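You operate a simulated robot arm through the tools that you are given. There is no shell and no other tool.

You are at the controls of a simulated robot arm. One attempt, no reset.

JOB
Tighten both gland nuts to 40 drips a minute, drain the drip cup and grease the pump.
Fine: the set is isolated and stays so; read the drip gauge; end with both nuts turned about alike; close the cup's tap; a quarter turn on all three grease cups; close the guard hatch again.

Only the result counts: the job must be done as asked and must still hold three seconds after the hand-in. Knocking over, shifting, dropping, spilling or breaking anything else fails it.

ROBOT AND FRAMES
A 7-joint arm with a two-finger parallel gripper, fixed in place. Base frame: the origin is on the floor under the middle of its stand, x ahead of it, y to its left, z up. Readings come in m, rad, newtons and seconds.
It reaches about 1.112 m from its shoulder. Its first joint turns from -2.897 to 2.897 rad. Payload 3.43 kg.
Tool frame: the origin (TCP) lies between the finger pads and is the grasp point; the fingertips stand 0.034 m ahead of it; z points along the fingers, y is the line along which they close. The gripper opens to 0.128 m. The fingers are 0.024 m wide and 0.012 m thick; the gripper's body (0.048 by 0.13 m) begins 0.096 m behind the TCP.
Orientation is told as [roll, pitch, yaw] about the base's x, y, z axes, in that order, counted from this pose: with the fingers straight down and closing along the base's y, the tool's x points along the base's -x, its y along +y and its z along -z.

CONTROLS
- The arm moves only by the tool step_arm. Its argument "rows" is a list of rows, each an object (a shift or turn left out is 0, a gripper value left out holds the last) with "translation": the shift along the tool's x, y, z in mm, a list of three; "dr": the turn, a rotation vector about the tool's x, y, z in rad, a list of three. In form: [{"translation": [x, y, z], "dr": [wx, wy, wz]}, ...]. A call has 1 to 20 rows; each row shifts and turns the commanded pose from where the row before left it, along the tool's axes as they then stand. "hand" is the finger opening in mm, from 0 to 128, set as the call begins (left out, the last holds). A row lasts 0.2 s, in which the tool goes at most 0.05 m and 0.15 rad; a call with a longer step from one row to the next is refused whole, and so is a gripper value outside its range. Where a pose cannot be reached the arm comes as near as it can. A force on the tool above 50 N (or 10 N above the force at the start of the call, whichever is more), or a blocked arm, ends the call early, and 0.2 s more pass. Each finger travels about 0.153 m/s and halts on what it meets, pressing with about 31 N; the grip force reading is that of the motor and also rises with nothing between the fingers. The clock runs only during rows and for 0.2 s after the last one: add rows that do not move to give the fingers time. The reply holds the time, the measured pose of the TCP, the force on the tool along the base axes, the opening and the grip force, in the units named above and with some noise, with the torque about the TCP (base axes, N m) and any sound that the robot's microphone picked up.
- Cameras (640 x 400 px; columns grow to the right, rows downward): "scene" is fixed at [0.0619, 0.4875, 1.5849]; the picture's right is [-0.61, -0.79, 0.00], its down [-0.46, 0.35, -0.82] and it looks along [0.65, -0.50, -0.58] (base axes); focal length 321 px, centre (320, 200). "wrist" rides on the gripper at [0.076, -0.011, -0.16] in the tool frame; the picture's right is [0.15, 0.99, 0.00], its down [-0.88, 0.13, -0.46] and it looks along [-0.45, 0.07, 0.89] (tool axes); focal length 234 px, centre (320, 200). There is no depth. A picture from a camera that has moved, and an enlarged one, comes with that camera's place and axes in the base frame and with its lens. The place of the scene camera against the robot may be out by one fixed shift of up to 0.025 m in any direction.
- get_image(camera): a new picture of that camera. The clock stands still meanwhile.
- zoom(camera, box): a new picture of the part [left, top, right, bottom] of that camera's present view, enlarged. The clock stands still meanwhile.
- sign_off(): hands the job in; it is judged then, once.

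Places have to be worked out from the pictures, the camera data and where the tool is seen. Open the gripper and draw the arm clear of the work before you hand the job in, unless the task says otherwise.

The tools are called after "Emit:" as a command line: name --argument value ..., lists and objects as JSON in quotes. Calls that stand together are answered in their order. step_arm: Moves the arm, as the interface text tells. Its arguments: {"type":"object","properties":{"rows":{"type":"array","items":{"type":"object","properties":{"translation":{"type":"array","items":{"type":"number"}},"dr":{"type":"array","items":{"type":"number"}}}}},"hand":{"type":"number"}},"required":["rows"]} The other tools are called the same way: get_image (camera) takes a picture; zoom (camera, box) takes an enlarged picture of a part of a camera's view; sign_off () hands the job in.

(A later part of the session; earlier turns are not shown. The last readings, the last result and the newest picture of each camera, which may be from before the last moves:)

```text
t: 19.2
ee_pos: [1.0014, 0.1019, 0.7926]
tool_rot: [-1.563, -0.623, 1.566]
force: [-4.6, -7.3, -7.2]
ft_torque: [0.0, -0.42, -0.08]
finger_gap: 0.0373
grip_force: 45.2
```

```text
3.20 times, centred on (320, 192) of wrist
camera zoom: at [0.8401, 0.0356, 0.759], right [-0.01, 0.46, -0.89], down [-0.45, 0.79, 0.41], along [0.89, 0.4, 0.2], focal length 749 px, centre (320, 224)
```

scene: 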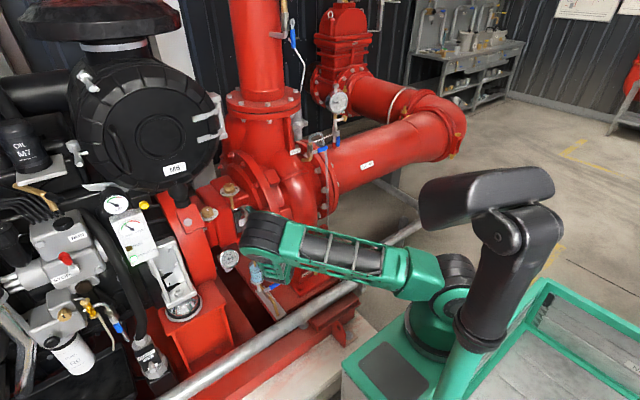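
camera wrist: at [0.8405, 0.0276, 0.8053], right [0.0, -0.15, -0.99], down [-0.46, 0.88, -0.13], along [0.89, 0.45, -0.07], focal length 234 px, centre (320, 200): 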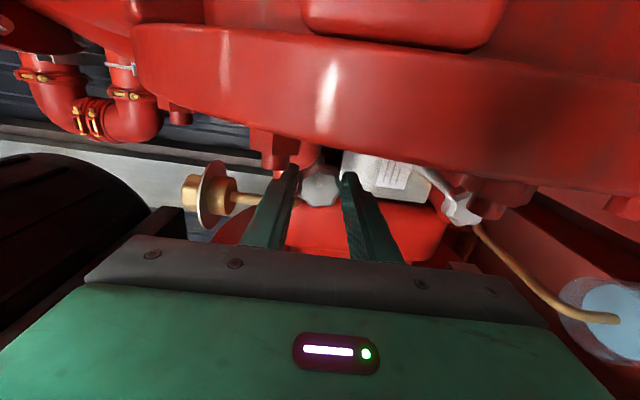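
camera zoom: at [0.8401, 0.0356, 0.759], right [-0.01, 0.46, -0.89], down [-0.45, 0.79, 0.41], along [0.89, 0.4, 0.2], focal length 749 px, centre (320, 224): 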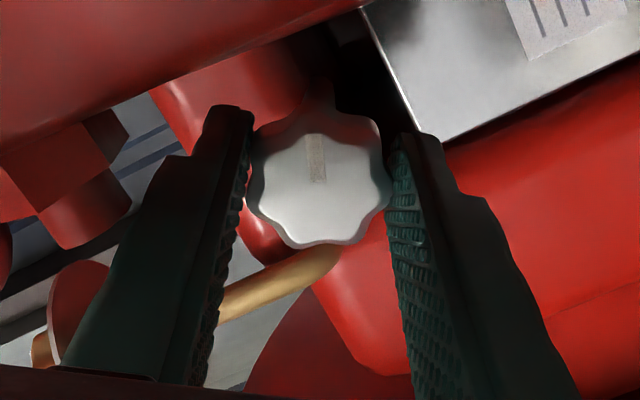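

Now about 47.4, so A contributed about 7.3 and the same turn on B should land near 40. I open just enough to release (a flange bolt is close to the upper finger) and back straight off.

Emit:
step_arm --rows '[{}, {}, {}]' --hand 46

Emit:
zoom --camera "wrist" --box '[220, 130, 420, 255]'

```text
t: 20.0
ee_pos: [1.0016, 0.1036, 0.7953]
tool_rot: [-1.565, -0.621, 1.569]
force: [0.4, 0.4, -0.1]
ft_torque: [-0.02, -0.04, -0.01]
finger_gap: 0.0461
grip_force: 0.0
```

```text
3.20 times, centred on (320, 192) of wrist
camera zoom: at [0.8406, 0.0359, 0.7599], right [0.0, 0.46, -0.89], down [-0.45, 0.79, 0.41], along [0.89, 0.41, 0.2], focal length 749 px, centre (320, 224)
```

zoom: 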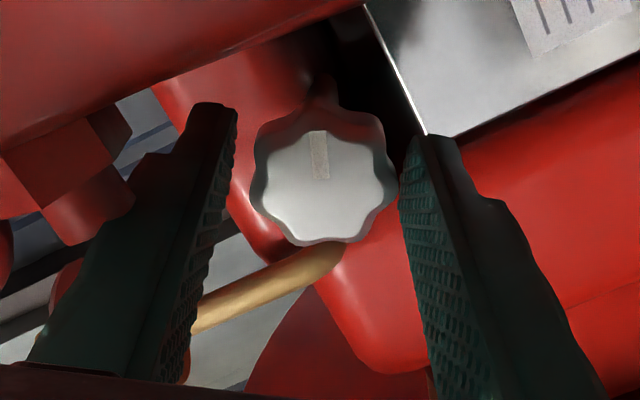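

It released with zero load. I back off 12 cm and roll back, then lower to nut B's height (about 0.664).

Emit:
step_arm --rows '[{"translation": [0, 0, -40]}, {"translation": [0, 0, -40]}, {"translation": [0, 0, -40]}, {"dr": [0, 0, -0.15]}, {"dr": [0, 0, -0.15]}, {"dr": [0, 0, -0.15]}, {"dr": [0, 0, -0.172]}, {}]'

Emit:
get_image --camera "scene"

```text
refused: row 7 steps farther than a row can; nothing moved
```

```text
taken
```

scene: 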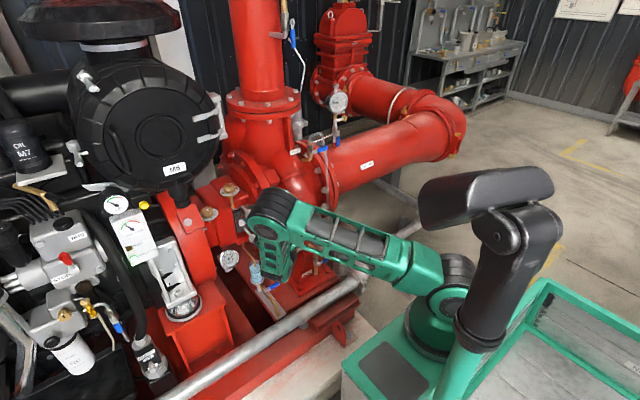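

One row's turn was too large, so I split it and resend.

Emit:
step_arm --rows '[{"translation": [0, 0, -40]}, {"translation": [0, 0, -40]}, {"translation": [0, 0, -40]}, {"dr": [0, 0, -0.125]}, {"dr": [0, 0, -0.125]}, {"dr": [0, 0, -0.125]}, {"dr": [0, 0, -0.125]}, {"dr": [0, 0, -0.12]}, {}]'

Emit:
get_image --camera "scene"

Emit:
zoom --camera "wrist" --box '[280, 110, 440, 210]'

```text
t: 22.0
ee_pos: [0.8813, 0.1036, 0.7958]
tool_rot: [-1.568, 0.0, 1.571]
force: [-0.3, -1.1, -1.3]
ft_torque: [0.01, -0.01, 0.05]
finger_gap: 0.0463
grip_force: 0.0
```

```text
taken
```

scene: 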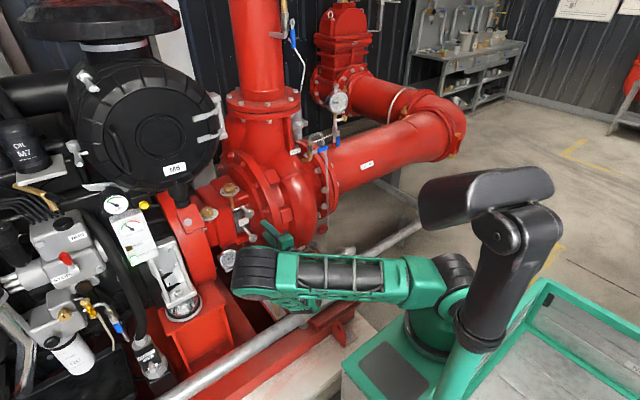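

```text
4.00 times, centred on (360, 160) of wrist
camera zoom: at [0.7198, 0.0286, 0.8067], right [0.0, -0.15, -0.99], down [-0.46, 0.88, -0.13], along [0.89, 0.45, -0.07], focal length 937 px, centre (160, 360)
```

zoom: 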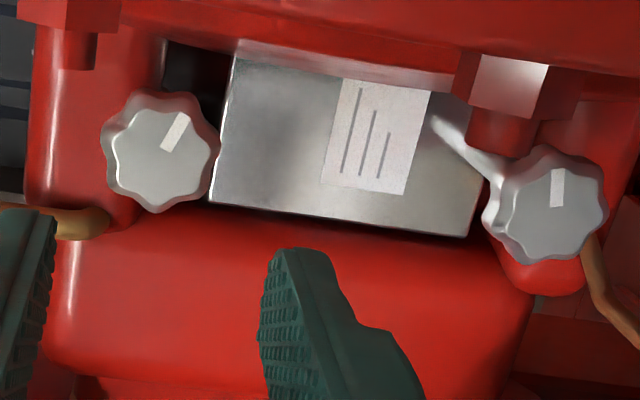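

Nut A shows its 36° turn. I lower halfway toward nut B and check where the elbow goes.

Emit:
step_arm --rows '[{"translation": [0, 33, 0]}, {"translation": [0, 33, 0]}, {}]' --hand 62

Emit:
get_image --camera "scene"

Emit:
get_image --camera "wrist"

```text
t: 22.8
ee_pos: [0.8806, 0.1018, 0.732]
tool_rot: [-1.569, -0.001, 1.569]
force: [-0.2, -0.1, -0.3]
ft_torque: [0.03, 0.02, 0.01]
finger_gap: 0.062
grip_force: 0.0
```

```text
taken
```

scene: 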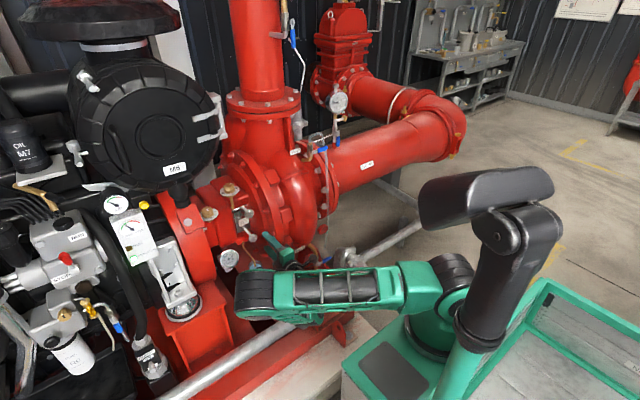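

```text
taken
camera wrist: at [0.7205, 0.0276, 0.7427], right [0.0, -0.15, -0.99], down [-0.46, 0.88, -0.13], along [0.89, 0.45, -0.07], focal length 234 px, centre (320, 200)
```

wrist: 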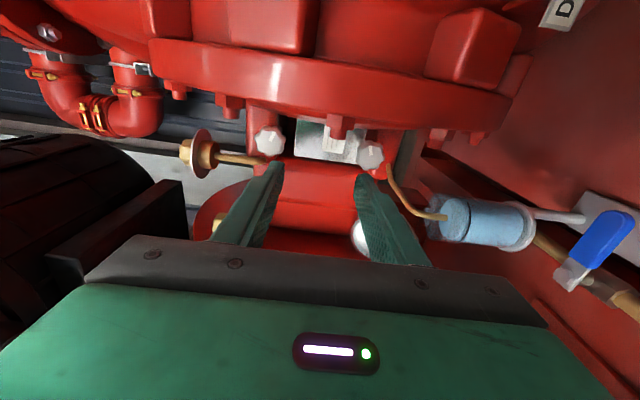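

The drip cup and blue tap are now well in view. I zoom the scene to check forearm clearance to the silver pipe before going lower.

Emit:
zoom --camera "scene" --box '[220, 230, 380, 330]'

Emit:
zoom --camera "wrist" --box '[400, 150, 640, 300]'

```text
4.00 times, centred on (300, 280) of scene
camera zoom: at [0.0619, 0.4875, 1.5849], right [-0.61, -0.79, 0.0], down [-0.46, 0.35, -0.82], along [0.65, -0.5, -0.58], focal length 1284 px, centre (400, -120)
```

zoom: 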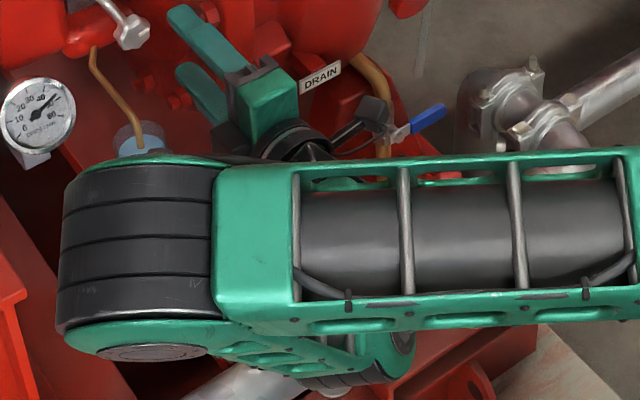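

```text
2.67 times, centred on (520, 225) of wrist
camera zoom: at [0.7205, 0.0276, 0.7427], right [0.0, -0.15, -0.99], down [-0.46, 0.88, -0.13], along [0.89, 0.45, -0.07], focal length 624 px, centre (-213, 133)
```

zoom: 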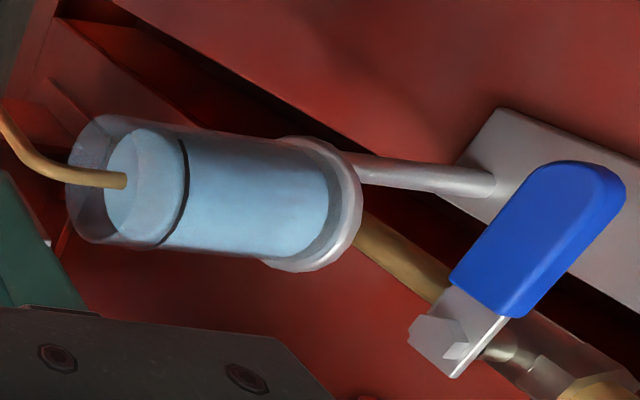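

The wrist joint sits below the tool axis and would come close to the silver pipe at nut B if I stay horizontal. I pitch the tool down about 25° about the nut's height to raise the wrist, and check that the arm follows.

Emit:
step_arm --rows '[{"dr": [-0.11, 0, 0]}, {"dr": [-0.11, 0, 0]}, {"dr": [-0.11, 0, 0]}, {"dr": [-0.106, 0, 0]}, {}]'

Emit:
get_image --camera "scene"

Emit:
get_image --camera "wrist"

```text
t: 24.0
ee_pos: [0.8797, 0.1041, 0.7289]
tool_rot: [-1.13, -0.003, 1.57]
force: [0.1, 0.2, -0.2]
ft_torque: [0.0, 0.01, 0.0]
finger_gap: 0.0619
grip_force: 0.1
```

```text
taken
```

scene: 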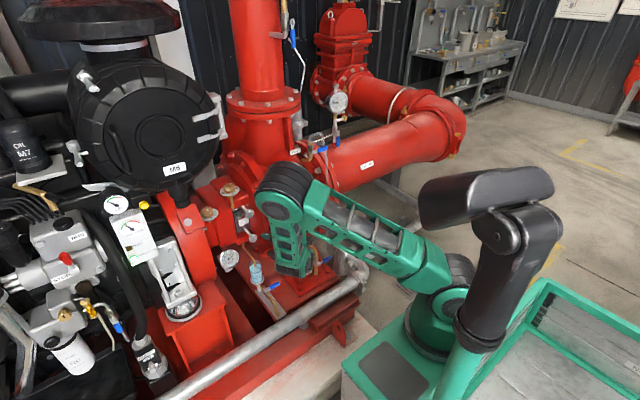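

```text
taken
camera wrist: at [0.7404, 0.0277, 0.8076], right [-0.42, -0.14, -0.9], down [-0.47, 0.88, 0.08], along [0.78, 0.45, -0.44], focal length 234 px, centre (320, 200)
```

wrist: 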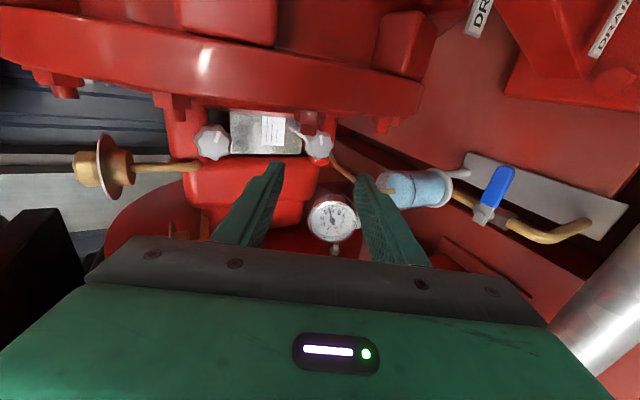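

The arm follows well and the elbow rises. I roll 0.62 rad backwards about the nut axis, so tightening ends upright and clear of the bolts, and then lower to nut B's height.

Emit:
step_arm --rows '[{"dr": [0, 0.0525, -0.1123]}, {"dr": [0, 0.0525, -0.1123]}, {"dr": [0, 0.0525, -0.1123]}, {"dr": [0, 0.0525, -0.1123]}, {"dr": [0, 0.0525, -0.1123]}, {"translation": [-18.2, 24.4, 11.4]}, {"translation": [-18.2, 24.4, 11.4]}, {}]'

Emit:
get_image --camera "scene"

Emit:
get_image --camera "wrist"

```text
t: 25.8
ee_pos: [0.8775, 0.1013, 0.6656]
tool_rot: [-1.131, 0.619, 1.571]
force: [-0.7, 0.2, -0.3]
ft_torque: [0.01, 0.02, 0.01]
finger_gap: 0.0618
grip_force: 0.0
```

```text
taken
```

scene: 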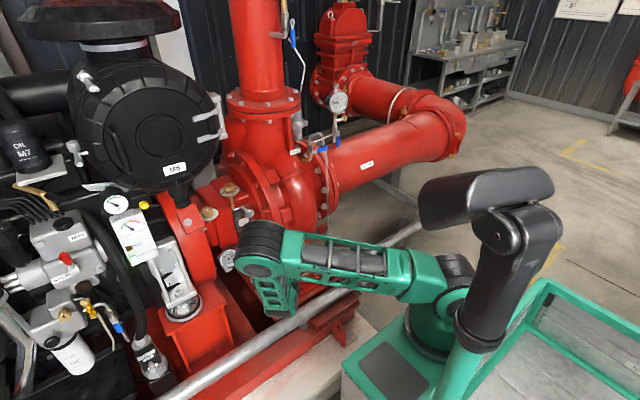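

```text
taken
camera wrist: at [0.7377, 0.0858, 0.7711], right [-0.42, -0.64, -0.64], down [-0.47, 0.76, -0.45], along [0.78, 0.11, -0.62], focal length 234 px, centre (320, 200)
```

wrist: 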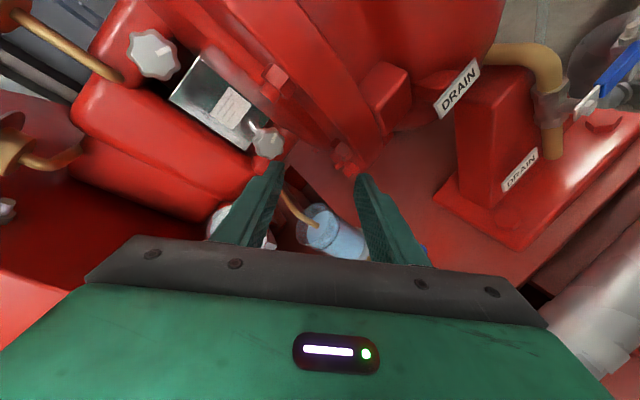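

Emit:
zoom --camera "wrist" --box '[216, 100, 344, 180]'

```text
5.00 times, centred on (280, 140) of wrist
camera zoom: at [0.7377, 0.0858, 0.7711], right [-0.42, -0.64, -0.64], down [-0.47, 0.76, -0.45], along [0.78, 0.11, -0.62], focal length 1171 px, centre (520, 500)
```

zoom: 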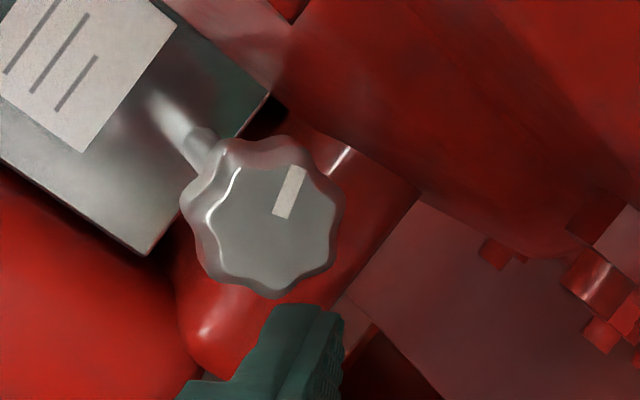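

Nut B is at about y=0.102, z=0.666. I advance straight along X to bracket it.

Emit:
step_arm --rows '[{"translation": [0, -17.3, 37]}, {"translation": [0, -17.3, 37]}, {"translation": [0, -17.3, 37]}, {}]'

Emit:
get_image --camera "wrist"

Emit:
get_image --camera "scene"

```text
t: 26.5
ee_pos: [0.9581, 0.1045, 0.6728]
tool_rot: [-1.142, 0.622, 1.566]
force: [0.5, -0.3, 0.7]
ft_torque: [-0.02, -0.03, 0.07]
finger_gap: 0.062
grip_force: 0.1
stopped in row 3: the force on the tool passed its limit at 123 N (the readings are from after the stop); the commanded pose is now the measured one
```

```text
taken
camera wrist: at [0.8173, 0.0885, 0.7774], right [-0.41, -0.64, -0.65], down [-0.47, 0.76, -0.46], along [0.78, 0.11, -0.61], focal length 234 px, centre (320, 200)
```

wrist: 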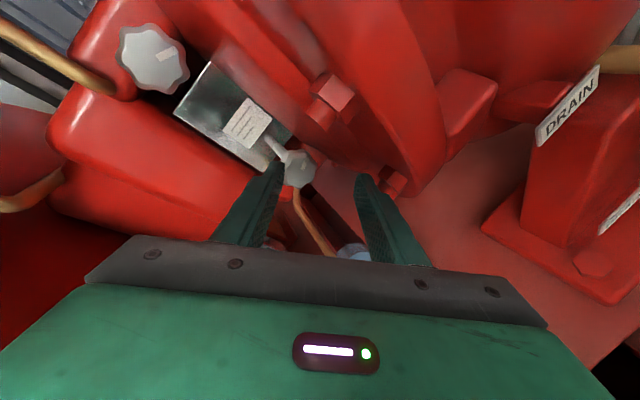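

```text
taken
```

scene: 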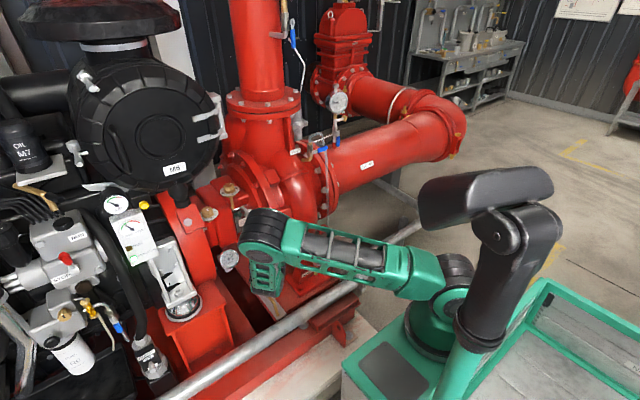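

The lower finger bumped the flange bolt near [0.955, 0.065, 0.64] as I came in along X. Nothing looks displaced. I back out along the finger axis and will come in along that axis instead, which keeps clear of the bolt.

Emit:
step_arm --rows '[{"translation": [-1, -5.6, -39.6]}, {"translation": [-1, -5.6, -39.6]}, {}]' --hand 54

Emit:
get_image --camera "wrist"

Emit:
zoom --camera "wrist" --box '[220, 80, 420, 205]'

Emit:
zoom --camera "scene" --box '[200, 180, 328, 260]'

```text
t: 27.3
ee_pos: [0.8914, 0.1316, 0.7058]
tool_rot: [-1.142, 0.623, 1.568]
force: [0.1, 0.4, -0.3]
ft_torque: [-0.01, 0.01, 0.01]
finger_gap: 0.054
grip_force: 0.0
```

```text
taken
camera wrist: at [0.7497, 0.116, 0.8112], right [-0.41, -0.64, -0.65], down [-0.47, 0.76, -0.46], along [0.78, 0.11, -0.61], focal length 234 px, centre (320, 200)
```

wrist: 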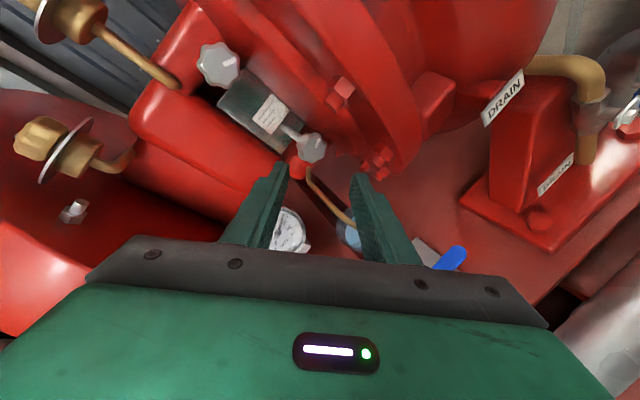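

```text
3.20 times, centred on (320, 142) of wrist
camera zoom: at [0.7497, 0.116, 0.8112], right [-0.41, -0.64, -0.65], down [-0.47, 0.76, -0.46], along [0.78, 0.11, -0.61], focal length 749 px, centre (320, 384)
```

zoom: 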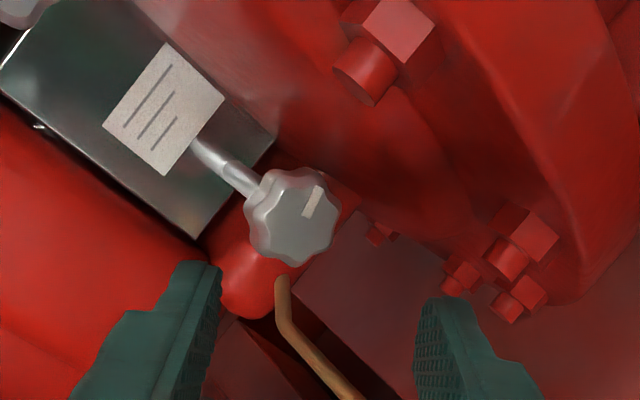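

```text
5.00 times, centred on (264, 220) of scene
camera zoom: at [0.0619, 0.4875, 1.5849], right [-0.61, -0.79, 0.0], down [-0.46, 0.35, -0.82], along [0.65, -0.5, -0.58], focal length 1605 px, centre (600, 100)
```

zoom: 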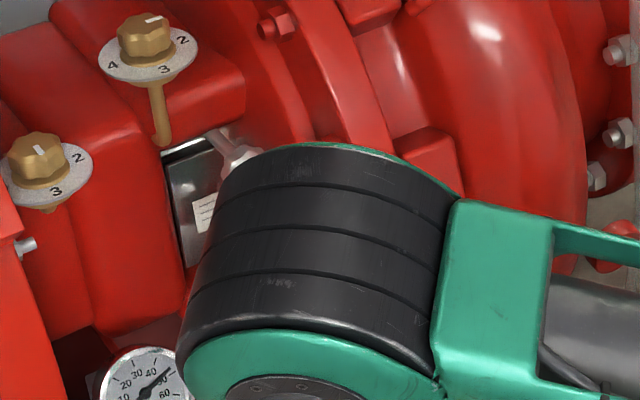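

Nut B and its mark are undisturbed. I shift 7 mm sideways so the finger axis passes through the knob centre, then slide in along that axis.

Emit:
step_arm --rows '[{"translation": [0, -7, 0]}, {"translation": [0, 0, 32]}, {"translation": [0, 0, 32]}, {"translation": [0, 0, 32]}, {}]'

Emit:
zoom --camera "wrist" --box '[220, 100, 420, 225]'

```text
t: 28.5
ee_pos: [0.9827, 0.1098, 0.6786]
tool_rot: [-1.14, 0.622, 1.566]
force: [1.1, 0.0, 0.3]
ft_torque: [-0.02, 0.02, 0.01]
finger_gap: 0.0541
grip_force: 0.0
```

```text
3.20 times, centred on (320, 162) of wrist
camera zoom: at [0.8411, 0.0949, 0.7838], right [-0.41, -0.64, -0.65], down [-0.47, 0.76, -0.46], along [0.78, 0.11, -0.61], focal length 749 px, centre (320, 320)
```

zoom: 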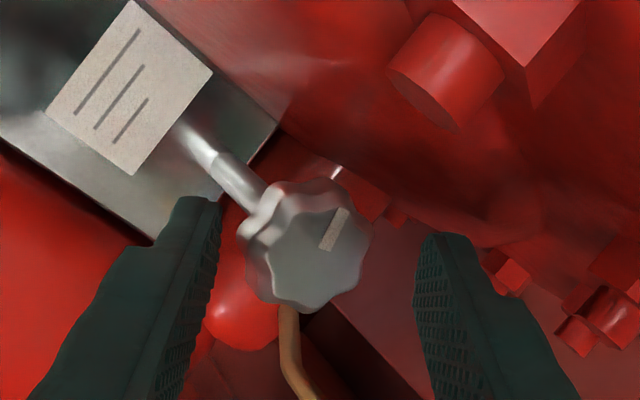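

Centred between the fingers. I advance the last 30 mm and close gently.

Emit:
step_arm --rows '[{"translation": [0, 0, 15]}, {"translation": [0, 0, 15]}, {}]'

Emit:
zoom --camera "wrist" --box '[220, 120, 420, 245]'

```text
t: 29.3
ee_pos: [1.0114, 0.1038, 0.6681]
tool_rot: [-1.142, 0.624, 1.566]
force: [0.2, -0.3, 0.8]
ft_torque: [-0.03, -0.02, -0.01]
finger_gap: 0.0539
grip_force: 0.1
```

```text
3.20 times, centred on (320, 182) of wrist
camera zoom: at [0.8691, 0.0877, 0.7737], right [-0.41, -0.64, -0.65], down [-0.47, 0.76, -0.46], along [0.78, 0.11, -0.61], focal length 749 px, centre (320, 256)
```

zoom: 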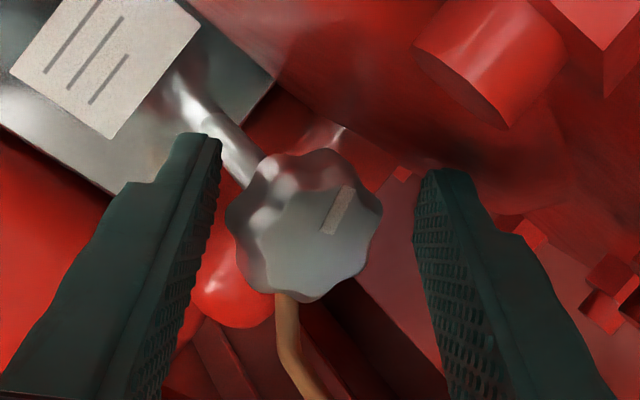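

The knob is about 3 mm toward the upper finger, so I shift by that and close.

Emit:
step_arm --rows '[{"translation": [0, -2.8, 0]}, {}]'

Emit:
step_arm --rows '[{}, {}, {}]' --hand 28

Emit:
zoom --camera "wrist" --box '[220, 120, 420, 245]'

```text
t: 29.9
ee_pos: [1.0107, 0.1065, 0.6703]
tool_rot: [-1.14, 0.624, 1.569]
force: [-0.4, -0.4, 0.2]
ft_torque: [0.02, -0.03, 0.0]
finger_gap: 0.0541
grip_force: 0.0
```

```text
t: 30.7
ee_pos: [1.0108, 0.1048, 0.6705]
tool_rot: [-1.142, 0.625, 1.568]
force: [6.8, 3.0, 5.0]
ft_torque: [0.03, -0.2, -0.12]
finger_gap: 0.0417
grip_force: 45.2
```

```text
3.20 times, centred on (320, 182) of wrist
camera zoom: at [0.8698, 0.0894, 0.7762], right [-0.41, -0.64, -0.65], down [-0.47, 0.76, -0.46], along [0.78, 0.11, -0.61], focal length 749 px, centre (320, 256)
```

zoom: 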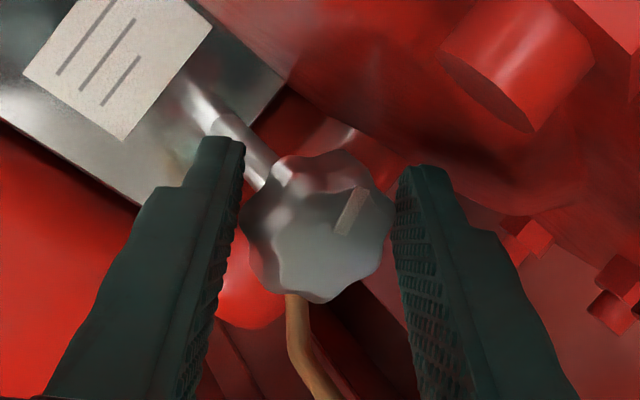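

Gripped with low load. I tighten nut B by 0.4 rad about its own axis and check the gauge.

Emit:
step_arm --rows '[{"dr": [0, -0.0416, 0.091]}, {"dr": [0, -0.0416, 0.091]}, {"dr": [0, -0.0416, 0.091]}, {"dr": [0, -0.0416, 0.091]}, {}]'

Emit:
zoom --camera "wrist" --box '[220, 120, 420, 245]'

Emit:
zoom --camera "scene" --box '[205, 240, 253, 270]'

```text
t: 31.9
ee_pos: [1.0115, 0.1031, 0.6702]
tool_rot: [-1.142, 0.224, 1.564]
force: [19.3, -13.2, 4.7]
ft_torque: [-0.07, -0.25, -0.75]
finger_gap: 0.0418
grip_force: 44.8
```

```text
3.20 times, centred on (320, 182) of wrist
camera zoom: at [0.8694, 0.0477, 0.761], right [-0.41, -0.34, -0.85], down [-0.46, 0.88, -0.13], along [0.78, 0.34, -0.52], focal length 749 px, centre (320, 256)
```

zoom: 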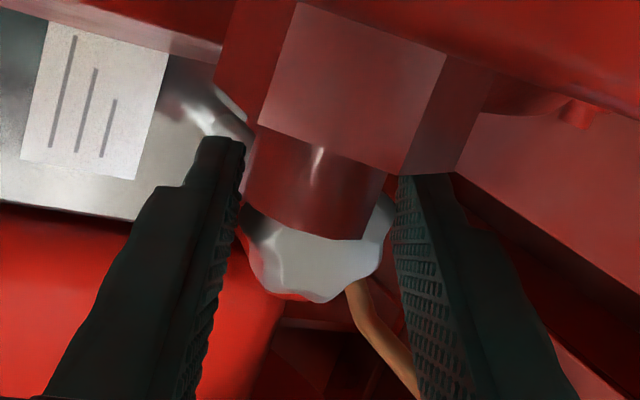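

```text
13.33 times, centred on (229, 255) of scene
camera zoom: at [0.0619, 0.4875, 1.5849], right [-0.61, -0.79, 0.0], down [-0.46, 0.35, -0.82], along [0.65, -0.5, -0.58], focal length 4279 px, centre (1533, -533)
```

zoom: 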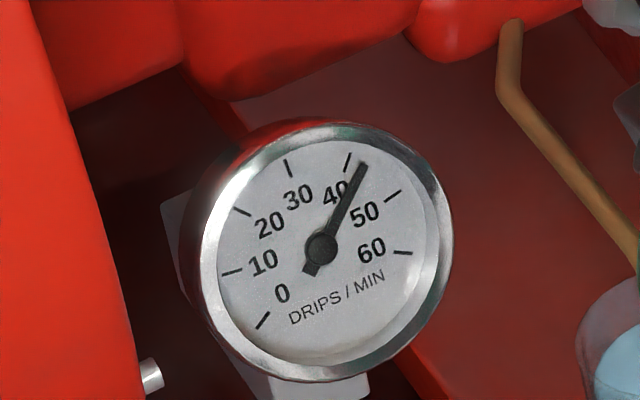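

The gauge is now about 42.3. I add another 0.19 rad.

Emit:
step_arm --rows '[{"dr": [0, -0.0395, 0.0864]}, {"dr": [0, -0.0395, 0.0864]}, {}, {}]'

Emit:
zoom --camera "scene" --box '[205, 240, 253, 270]'

Emit:
zoom --camera "wrist" --box '[220, 120, 420, 245]'

```text
t: 32.9
ee_pos: [1.0111, 0.1024, 0.6706]
tool_rot: [-1.143, 0.036, 1.564]
force: [8.5, -30.9, 4.2]
ft_torque: [-0.14, -0.06, -0.86]
finger_gap: 0.0416
grip_force: 44.9
```

```text
13.33 times, centred on (229, 255) of scene
camera zoom: at [0.0619, 0.4875, 1.5849], right [-0.61, -0.79, 0.0], down [-0.46, 0.35, -0.82], along [0.65, -0.5, -0.58], focal length 4279 px, centre (1533, -533)
```

zoom: 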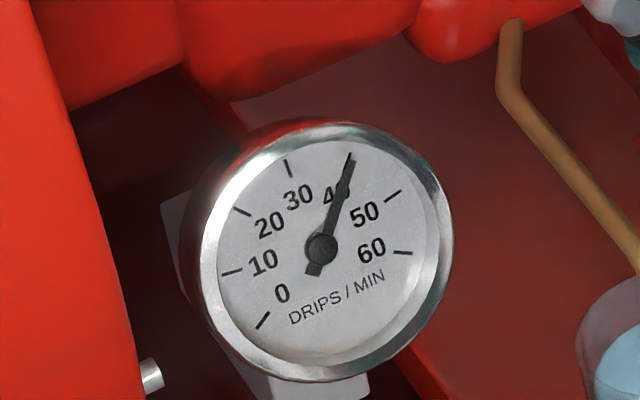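

```text
3.20 times, centred on (320, 182) of wrist
camera zoom: at [0.8693, 0.031, 0.7485], right [-0.41, -0.18, -0.89], down [-0.46, 0.89, 0.04], along [0.78, 0.43, -0.45], focal length 749 px, centre (320, 256)
```

zoom: 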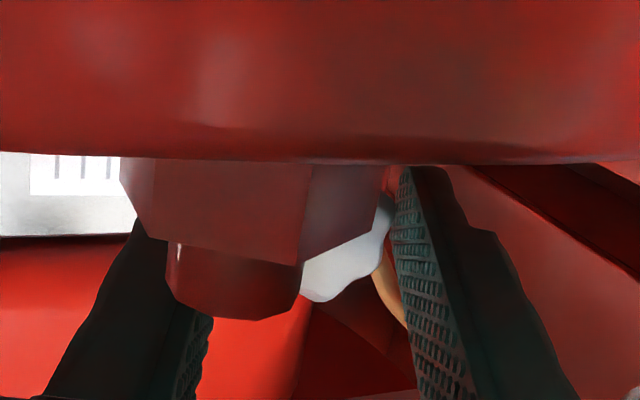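

The needle sits right on the 40 tick, with A turned 0.62 rad and B about 0.59 rad. I release nut B and re-check the gauge.

Emit:
step_arm --rows '[{"translation": [1, 0, 0]}, {}, {}]' --hand 54

Emit:
zoom --camera "scene" --box '[205, 240, 253, 270]'

```text
t: 33.7
ee_pos: [1.0105, 0.1059, 0.6691]
tool_rot: [-1.141, 0.034, 1.566]
force: [0.8, -0.1, -0.4]
ft_torque: [-0.04, 0.02, 0.0]
finger_gap: 0.0539
grip_force: 0.1
```

```text
13.33 times, centred on (229, 255) of scene
camera zoom: at [0.0619, 0.4875, 1.5849], right [-0.61, -0.79, 0.0], down [-0.46, 0.35, -0.82], along [0.65, -0.5, -0.58], focal length 4279 px, centre (1533, -533)
```

zoom: 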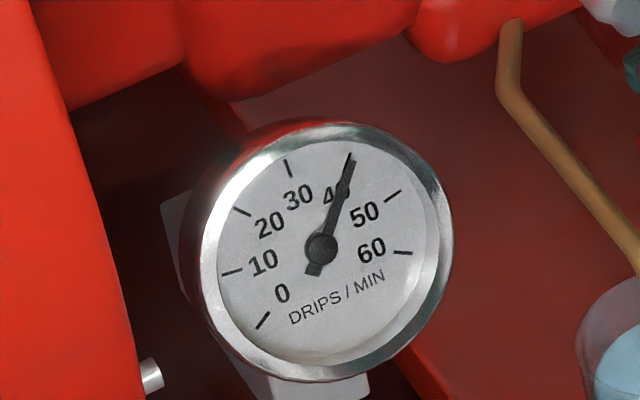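

The gauge holds at 40. I back out along the finger axis and look at both nuts and at the drip cup tap.

Emit:
step_arm --rows '[{"translation": [0, 0, -35]}, {"translation": [0, 0, -35]}, {"translation": [0, 0, -35]}, {"translation": [0, 0, -35]}, {}]'

Emit:
get_image --camera "wrist"

Emit:
get_image --camera "scene"

Emit:
zoom --camera "wrist" --box '[200, 80, 400, 205]'

```text
t: 34.9
ee_pos: [0.8832, 0.1049, 0.7282]
tool_rot: [-1.141, 0.033, 1.566]
force: [0.3, 0.4, -0.6]
ft_torque: [-0.01, 0.0, 0.01]
finger_gap: 0.0537
grip_force: 0.0
```

```text
taken
camera wrist: at [0.7413, 0.0332, 0.8069], right [-0.41, -0.17, -0.89], down [-0.47, 0.88, 0.04], along [0.78, 0.43, -0.45], focal length 234 px, centre (320, 200)
```

wrist: 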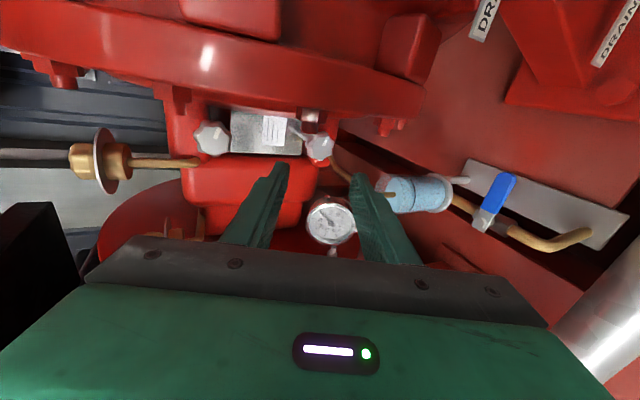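

```text
taken
```

scene: 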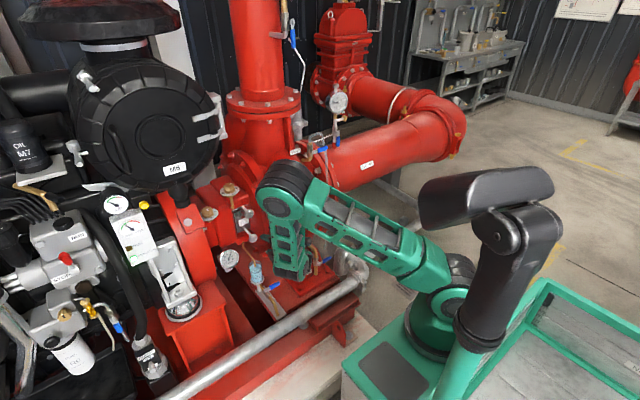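

```text
3.20 times, centred on (300, 142) of wrist
camera zoom: at [0.7413, 0.0332, 0.8069], right [-0.41, -0.17, -0.89], down [-0.47, 0.88, 0.04], along [0.78, 0.43, -0.45], focal length 749 px, centre (384, 384)
```

zoom: 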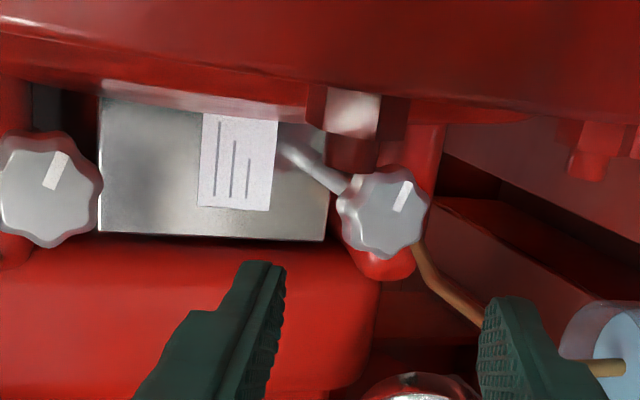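

Both marks show nearly equal turns. Next is the cup tap, so I zoom on it from the wrist and scene views.

Emit:
zoom --camera "wrist" --box '[440, 140, 632, 260]'

Emit:
zoom --camera "scene" --box '[240, 255, 304, 295]'

Emit:
zoom --camera "scene" --box '[230, 265, 310, 315]'

```text
3.33 times, centred on (536, 200) of wrist
camera zoom: at [0.7413, 0.0332, 0.8069], right [-0.41, -0.17, -0.89], down [-0.47, 0.88, 0.04], along [0.78, 0.43, -0.45], focal length 781 px, centre (-400, 200)
```

zoom: 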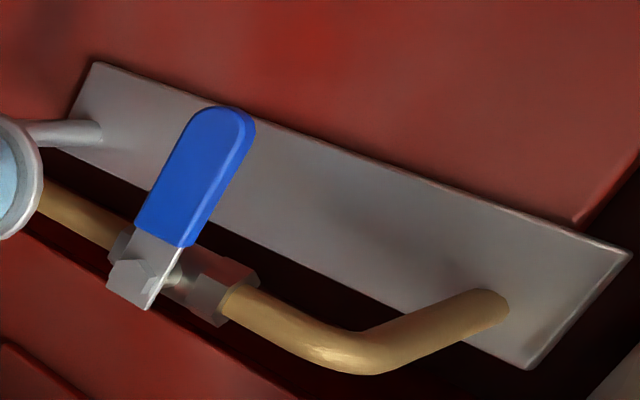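

```text
10.00 times, centred on (272, 275) of scene
camera zoom: at [0.0619, 0.4875, 1.5849], right [-0.61, -0.79, 0.0], down [-0.46, 0.35, -0.82], along [0.65, -0.5, -0.58], focal length 3209 px, centre (800, -550)
```

zoom: 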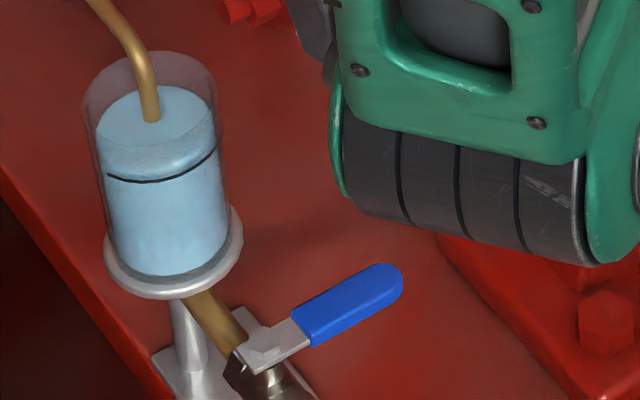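

```text
8.00 times, centred on (270, 290) of scene
camera zoom: at [0.0619, 0.4875, 1.5849], right [-0.61, -0.79, 0.0], down [-0.46, 0.35, -0.82], along [0.65, -0.5, -0.58], focal length 2568 px, centre (720, -520)
```

zoom: 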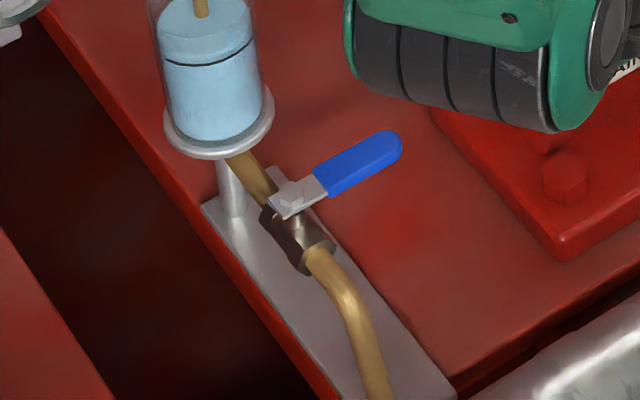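

The tap's stem is about vertical at [0.864, 0.143, ~0.51], with its blue lever pointing to -y (tip about [0.871, 0.085, 0.505]) and the pipe running along -x. I'll grip the lever from above and swing it toward the outlet. First I retreat and turn the tool to point down.

Emit:
step_arm --rows '[{"translation": [-8.2, -11, -34.3]}, {"translation": [-8.2, -11, -34.3]}, {"translation": [-8.2, -11, -34.3]}, {"translation": [-8.2, -11, -34.3]}, {"translation": [-8.2, -11, -34.3]}, {"dr": [-0.13, 0, 0]}, {"dr": [-0.13, 0, 0]}, {"dr": [-0.13, 0, 0]}, {"dr": [-0.13, 0, 0]}, {}]'

Emit:
get_image --camera "scene"

Emit:
get_image --camera "wrist"

```text
t: 37.1
ee_pos: [0.7502, 0.152, 0.8476]
tool_rot: [-0.621, 0.033, 1.567]
force: [-0.4, 0.3, 0.4]
ft_torque: [0.01, -0.03, -0.03]
finger_gap: 0.0539
grip_force: 0.1
```

```text
taken
```

scene: 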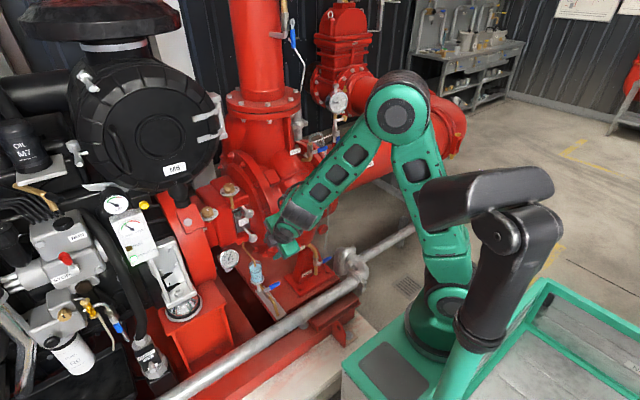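

```text
taken
camera wrist: at [0.6654, 0.0815, 0.9869], right [-0.81, -0.16, -0.57], down [-0.37, 0.89, 0.27], along [0.47, 0.42, -0.78], focal length 234 px, centre (320, 200)
```

wrist: 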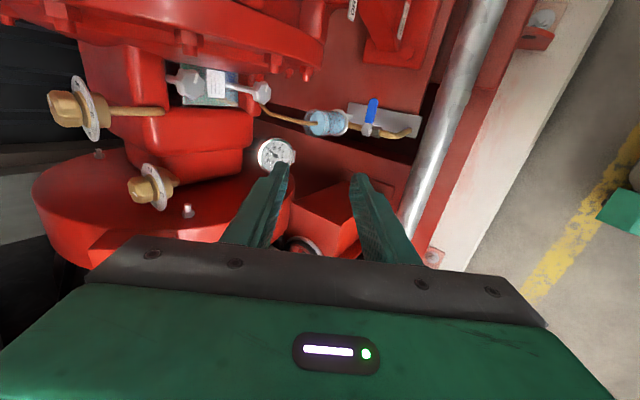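

The arm is back in its open elbow-up posture. I continue rotating to tool-down and re-measure the lever from above.

Emit:
step_arm --rows '[{"dr": [-0.125, 0, 0]}, {"dr": [-0.125, 0, 0]}, {"dr": [-0.125, 0, 0]}, {"dr": [-0.125, 0, 0]}, {"dr": [-0.12, 0, 0]}, {}]' --hand 44

Emit:
get_image --camera "wrist"

Emit:
zoom --camera "wrist" --box '[340, 40, 468, 120]'

Emit:
get_image --camera "scene"

```text
t: 38.5
ee_pos: [0.7495, 0.1521, 0.8491]
tool_rot: [0.001, 0.036, 1.565]
force: [-0.3, 0.5, 0.2]
ft_torque: [0.0, -0.01, -0.01]
finger_gap: 0.0439
grip_force: 0.1
```

```text
taken
camera wrist: at [0.7604, 0.0821, 1.0104], right [-0.99, -0.14, 0.0], down [-0.13, 0.9, 0.43], along [-0.06, 0.42, -0.9], focal length 234 px, centre (320, 200)
```

wrist: 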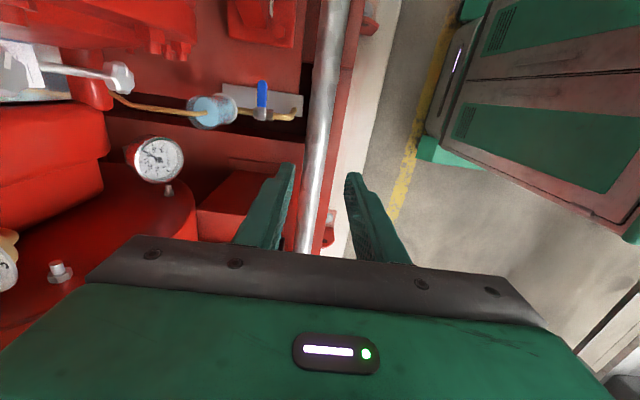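

```text
5.00 times, centred on (404, 80) of wrist
camera zoom: at [0.7604, 0.0821, 1.0104], right [-0.99, -0.14, 0.0], down [-0.13, 0.9, 0.43], along [-0.06, 0.42, -0.9], focal length 1171 px, centre (-100, 800)
```

zoom: 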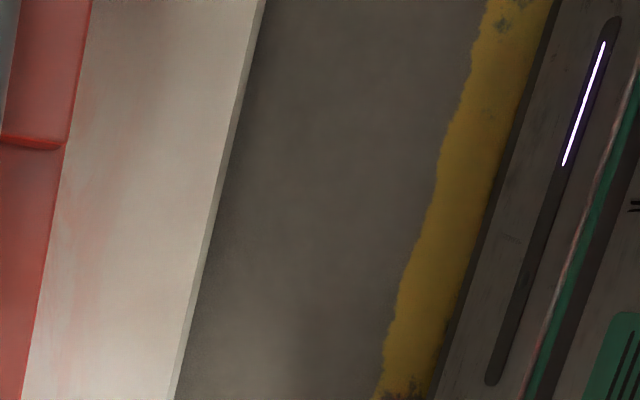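

```text
taken
```

scene: 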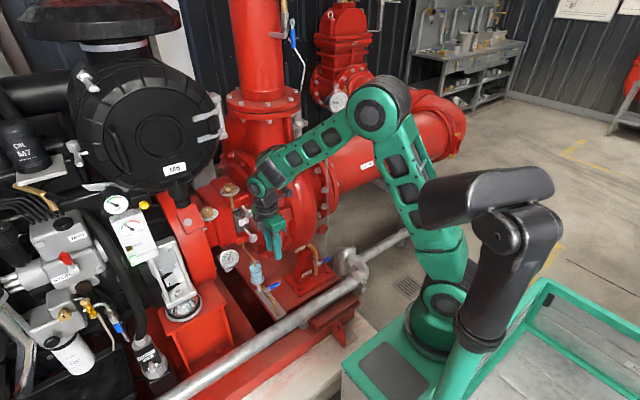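

Emit:
zoom --camera "wrist" --box '[180, 60, 340, 160]'

Emit:
zoom --camera "wrist" --box '[216, 70, 312, 130]'

```text
4.00 times, centred on (260, 110) of wrist
camera zoom: at [0.7604, 0.0821, 1.0104], right [-0.99, -0.14, 0.0], down [-0.13, 0.9, 0.43], along [-0.06, 0.42, -0.9], focal length 937 px, centre (560, 560)
```

zoom: 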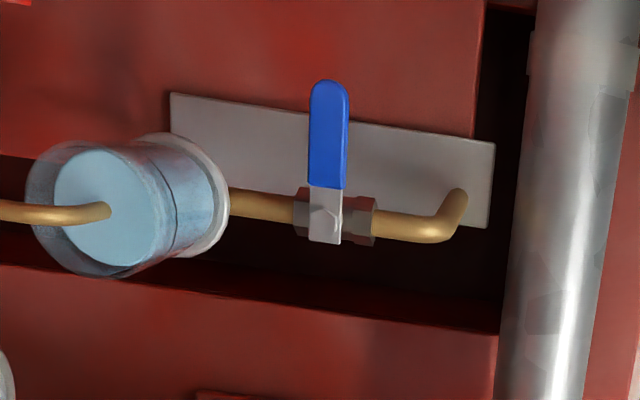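

```text
6.67 times, centred on (264, 100) of wrist
camera zoom: at [0.7604, 0.0821, 1.0104], right [-0.99, -0.14, 0.0], down [-0.13, 0.9, 0.43], along [-0.06, 0.42, -0.9], focal length 1561 px, centre (693, 867)
```

zoom: 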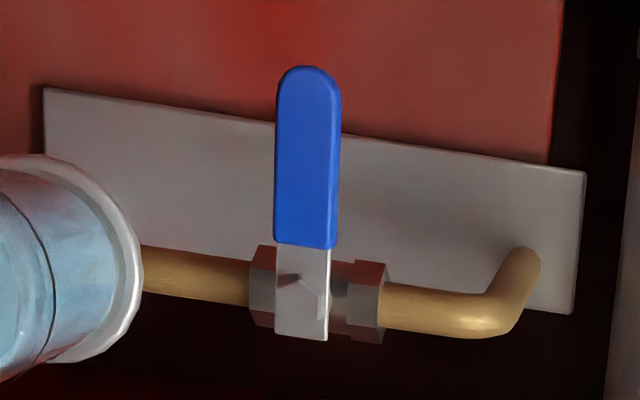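

The lever is at x≈0.869, from the pivot at y≈0.142 to the tip at y≈0.080, 19 mm wide, at z≈0.508. I lean the wrist toward +y to stay clear of the pump flange and hover about 11 cm above the lever.

Emit:
step_arm --rows '[{"dr": [0, 0.137, 0]}, {"dr": [0, 0.137, 0]}, {"dr": [0, 0.136, 0]}, {"translation": [-8.5, -20, 38.3]}, {"translation": [-8.5, -20, 38.3]}, {"translation": [-8.5, -20, 38.3]}, {"translation": [-8.5, -20, 38.3]}, {"translation": [-8.5, -20, 38.3]}, {"translation": [-8.5, -20, 38.3]}, {}]'

Emit:
get_image --camera "wrist"

Emit:
get_image --camera "scene"

```text
t: 40.7
ee_pos: [0.8695, 0.0977, 0.6179]
tool_rot: [-0.001, 0.444, 1.566]
force: [-1.0, 0.0, 0.9]
ft_torque: [0.01, -0.01, 0.02]
finger_gap: 0.0437
grip_force: 0.1
```

```text
taken
camera wrist: at [0.8798, 0.0989, 0.7934], right [-0.99, -0.13, 0.06], down [-0.13, 0.99, 0.03], along [-0.06, 0.03, -1.0], focal length 234 px, centre (320, 200)
```

wrist: 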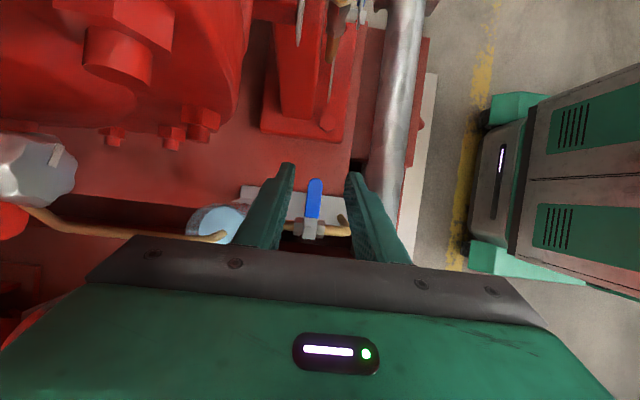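

```text
taken
```

scene: 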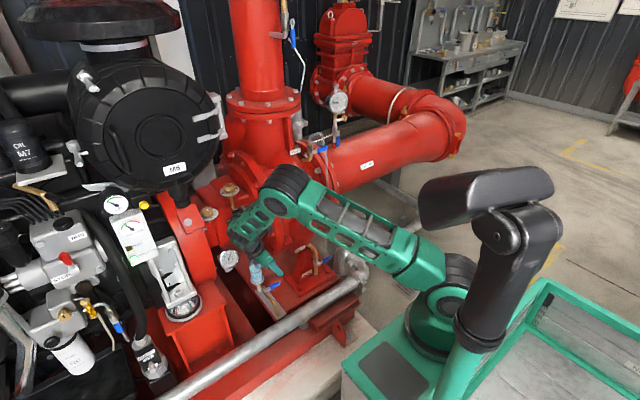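

The lever is centred between the fingers. I descend vertically around it.

Emit:
step_arm --rows '[{"translation": [-14.9, 0, 31.3]}, {"translation": [-14.9, 0, 31.3]}, {"translation": [-14.9, 0, 31.3]}, {}]'

Emit:
zoom --camera "wrist" --box '[220, 120, 420, 245]'

Emit:
zoom --camera "scene" --box '[220, 230, 316, 290]'

```text
t: 41.7
ee_pos: [0.8701, 0.1, 0.5152]
tool_rot: [-0.003, 0.443, 1.566]
force: [-0.3, -0.2, 0.5]
ft_torque: [-0.02, 0.02, -0.01]
finger_gap: 0.0439
grip_force: 0.1
```

```text
3.20 times, centred on (320, 182) of wrist
camera zoom: at [0.8807, 0.1013, 0.6911], right [-0.99, -0.13, 0.06], down [-0.13, 0.99, 0.03], along [-0.06, 0.03, -1.0], focal length 749 px, centre (320, 256)
```

zoom: 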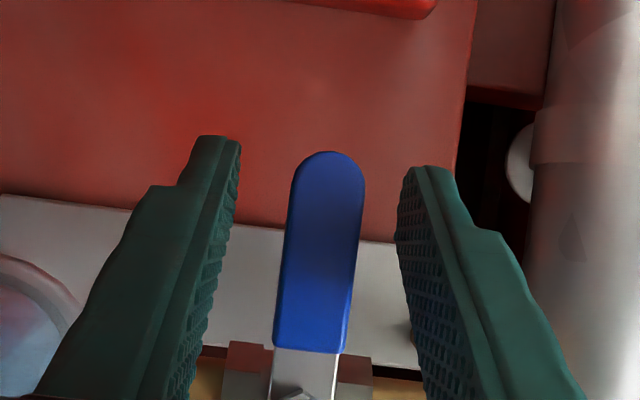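

```text
6.67 times, centred on (268, 260) of scene
camera zoom: at [0.0619, 0.4875, 1.5849], right [-0.61, -0.79, 0.0], down [-0.46, 0.35, -0.82], along [0.65, -0.5, -0.58], focal length 2140 px, centre (667, -200)
```

zoom: 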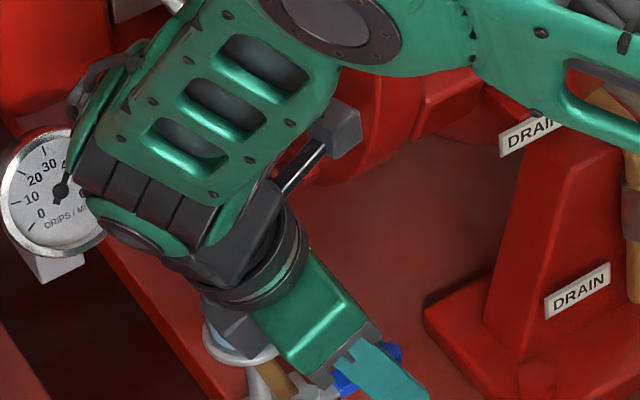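

The fingers straddle the blue handle. I close on it.

Emit:
step_arm --rows '[{}, {}, {}]' --hand 10

Emit:
zoom --camera "wrist" --box '[220, 120, 420, 245]'

```text
t: 42.5
ee_pos: [0.8695, 0.1013, 0.5158]
tool_rot: [0.001, 0.443, 1.567]
force: [-7.5, -0.3, -0.9]
ft_torque: [0.07, 0.05, 0.34]
finger_gap: 0.0176
grip_force: 44.8
```

```text
3.20 times, centred on (320, 182) of wrist
camera zoom: at [0.8803, 0.1013, 0.6911], right [-0.99, -0.13, 0.06], down [-0.13, 0.99, 0.03], along [-0.07, 0.03, -1.0], focal length 749 px, centre (320, 256)
```

zoom: 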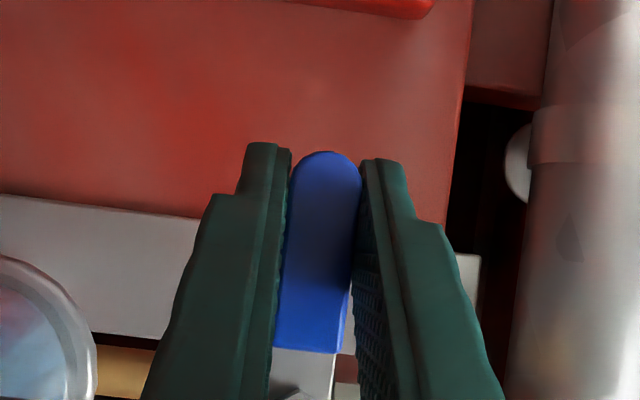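

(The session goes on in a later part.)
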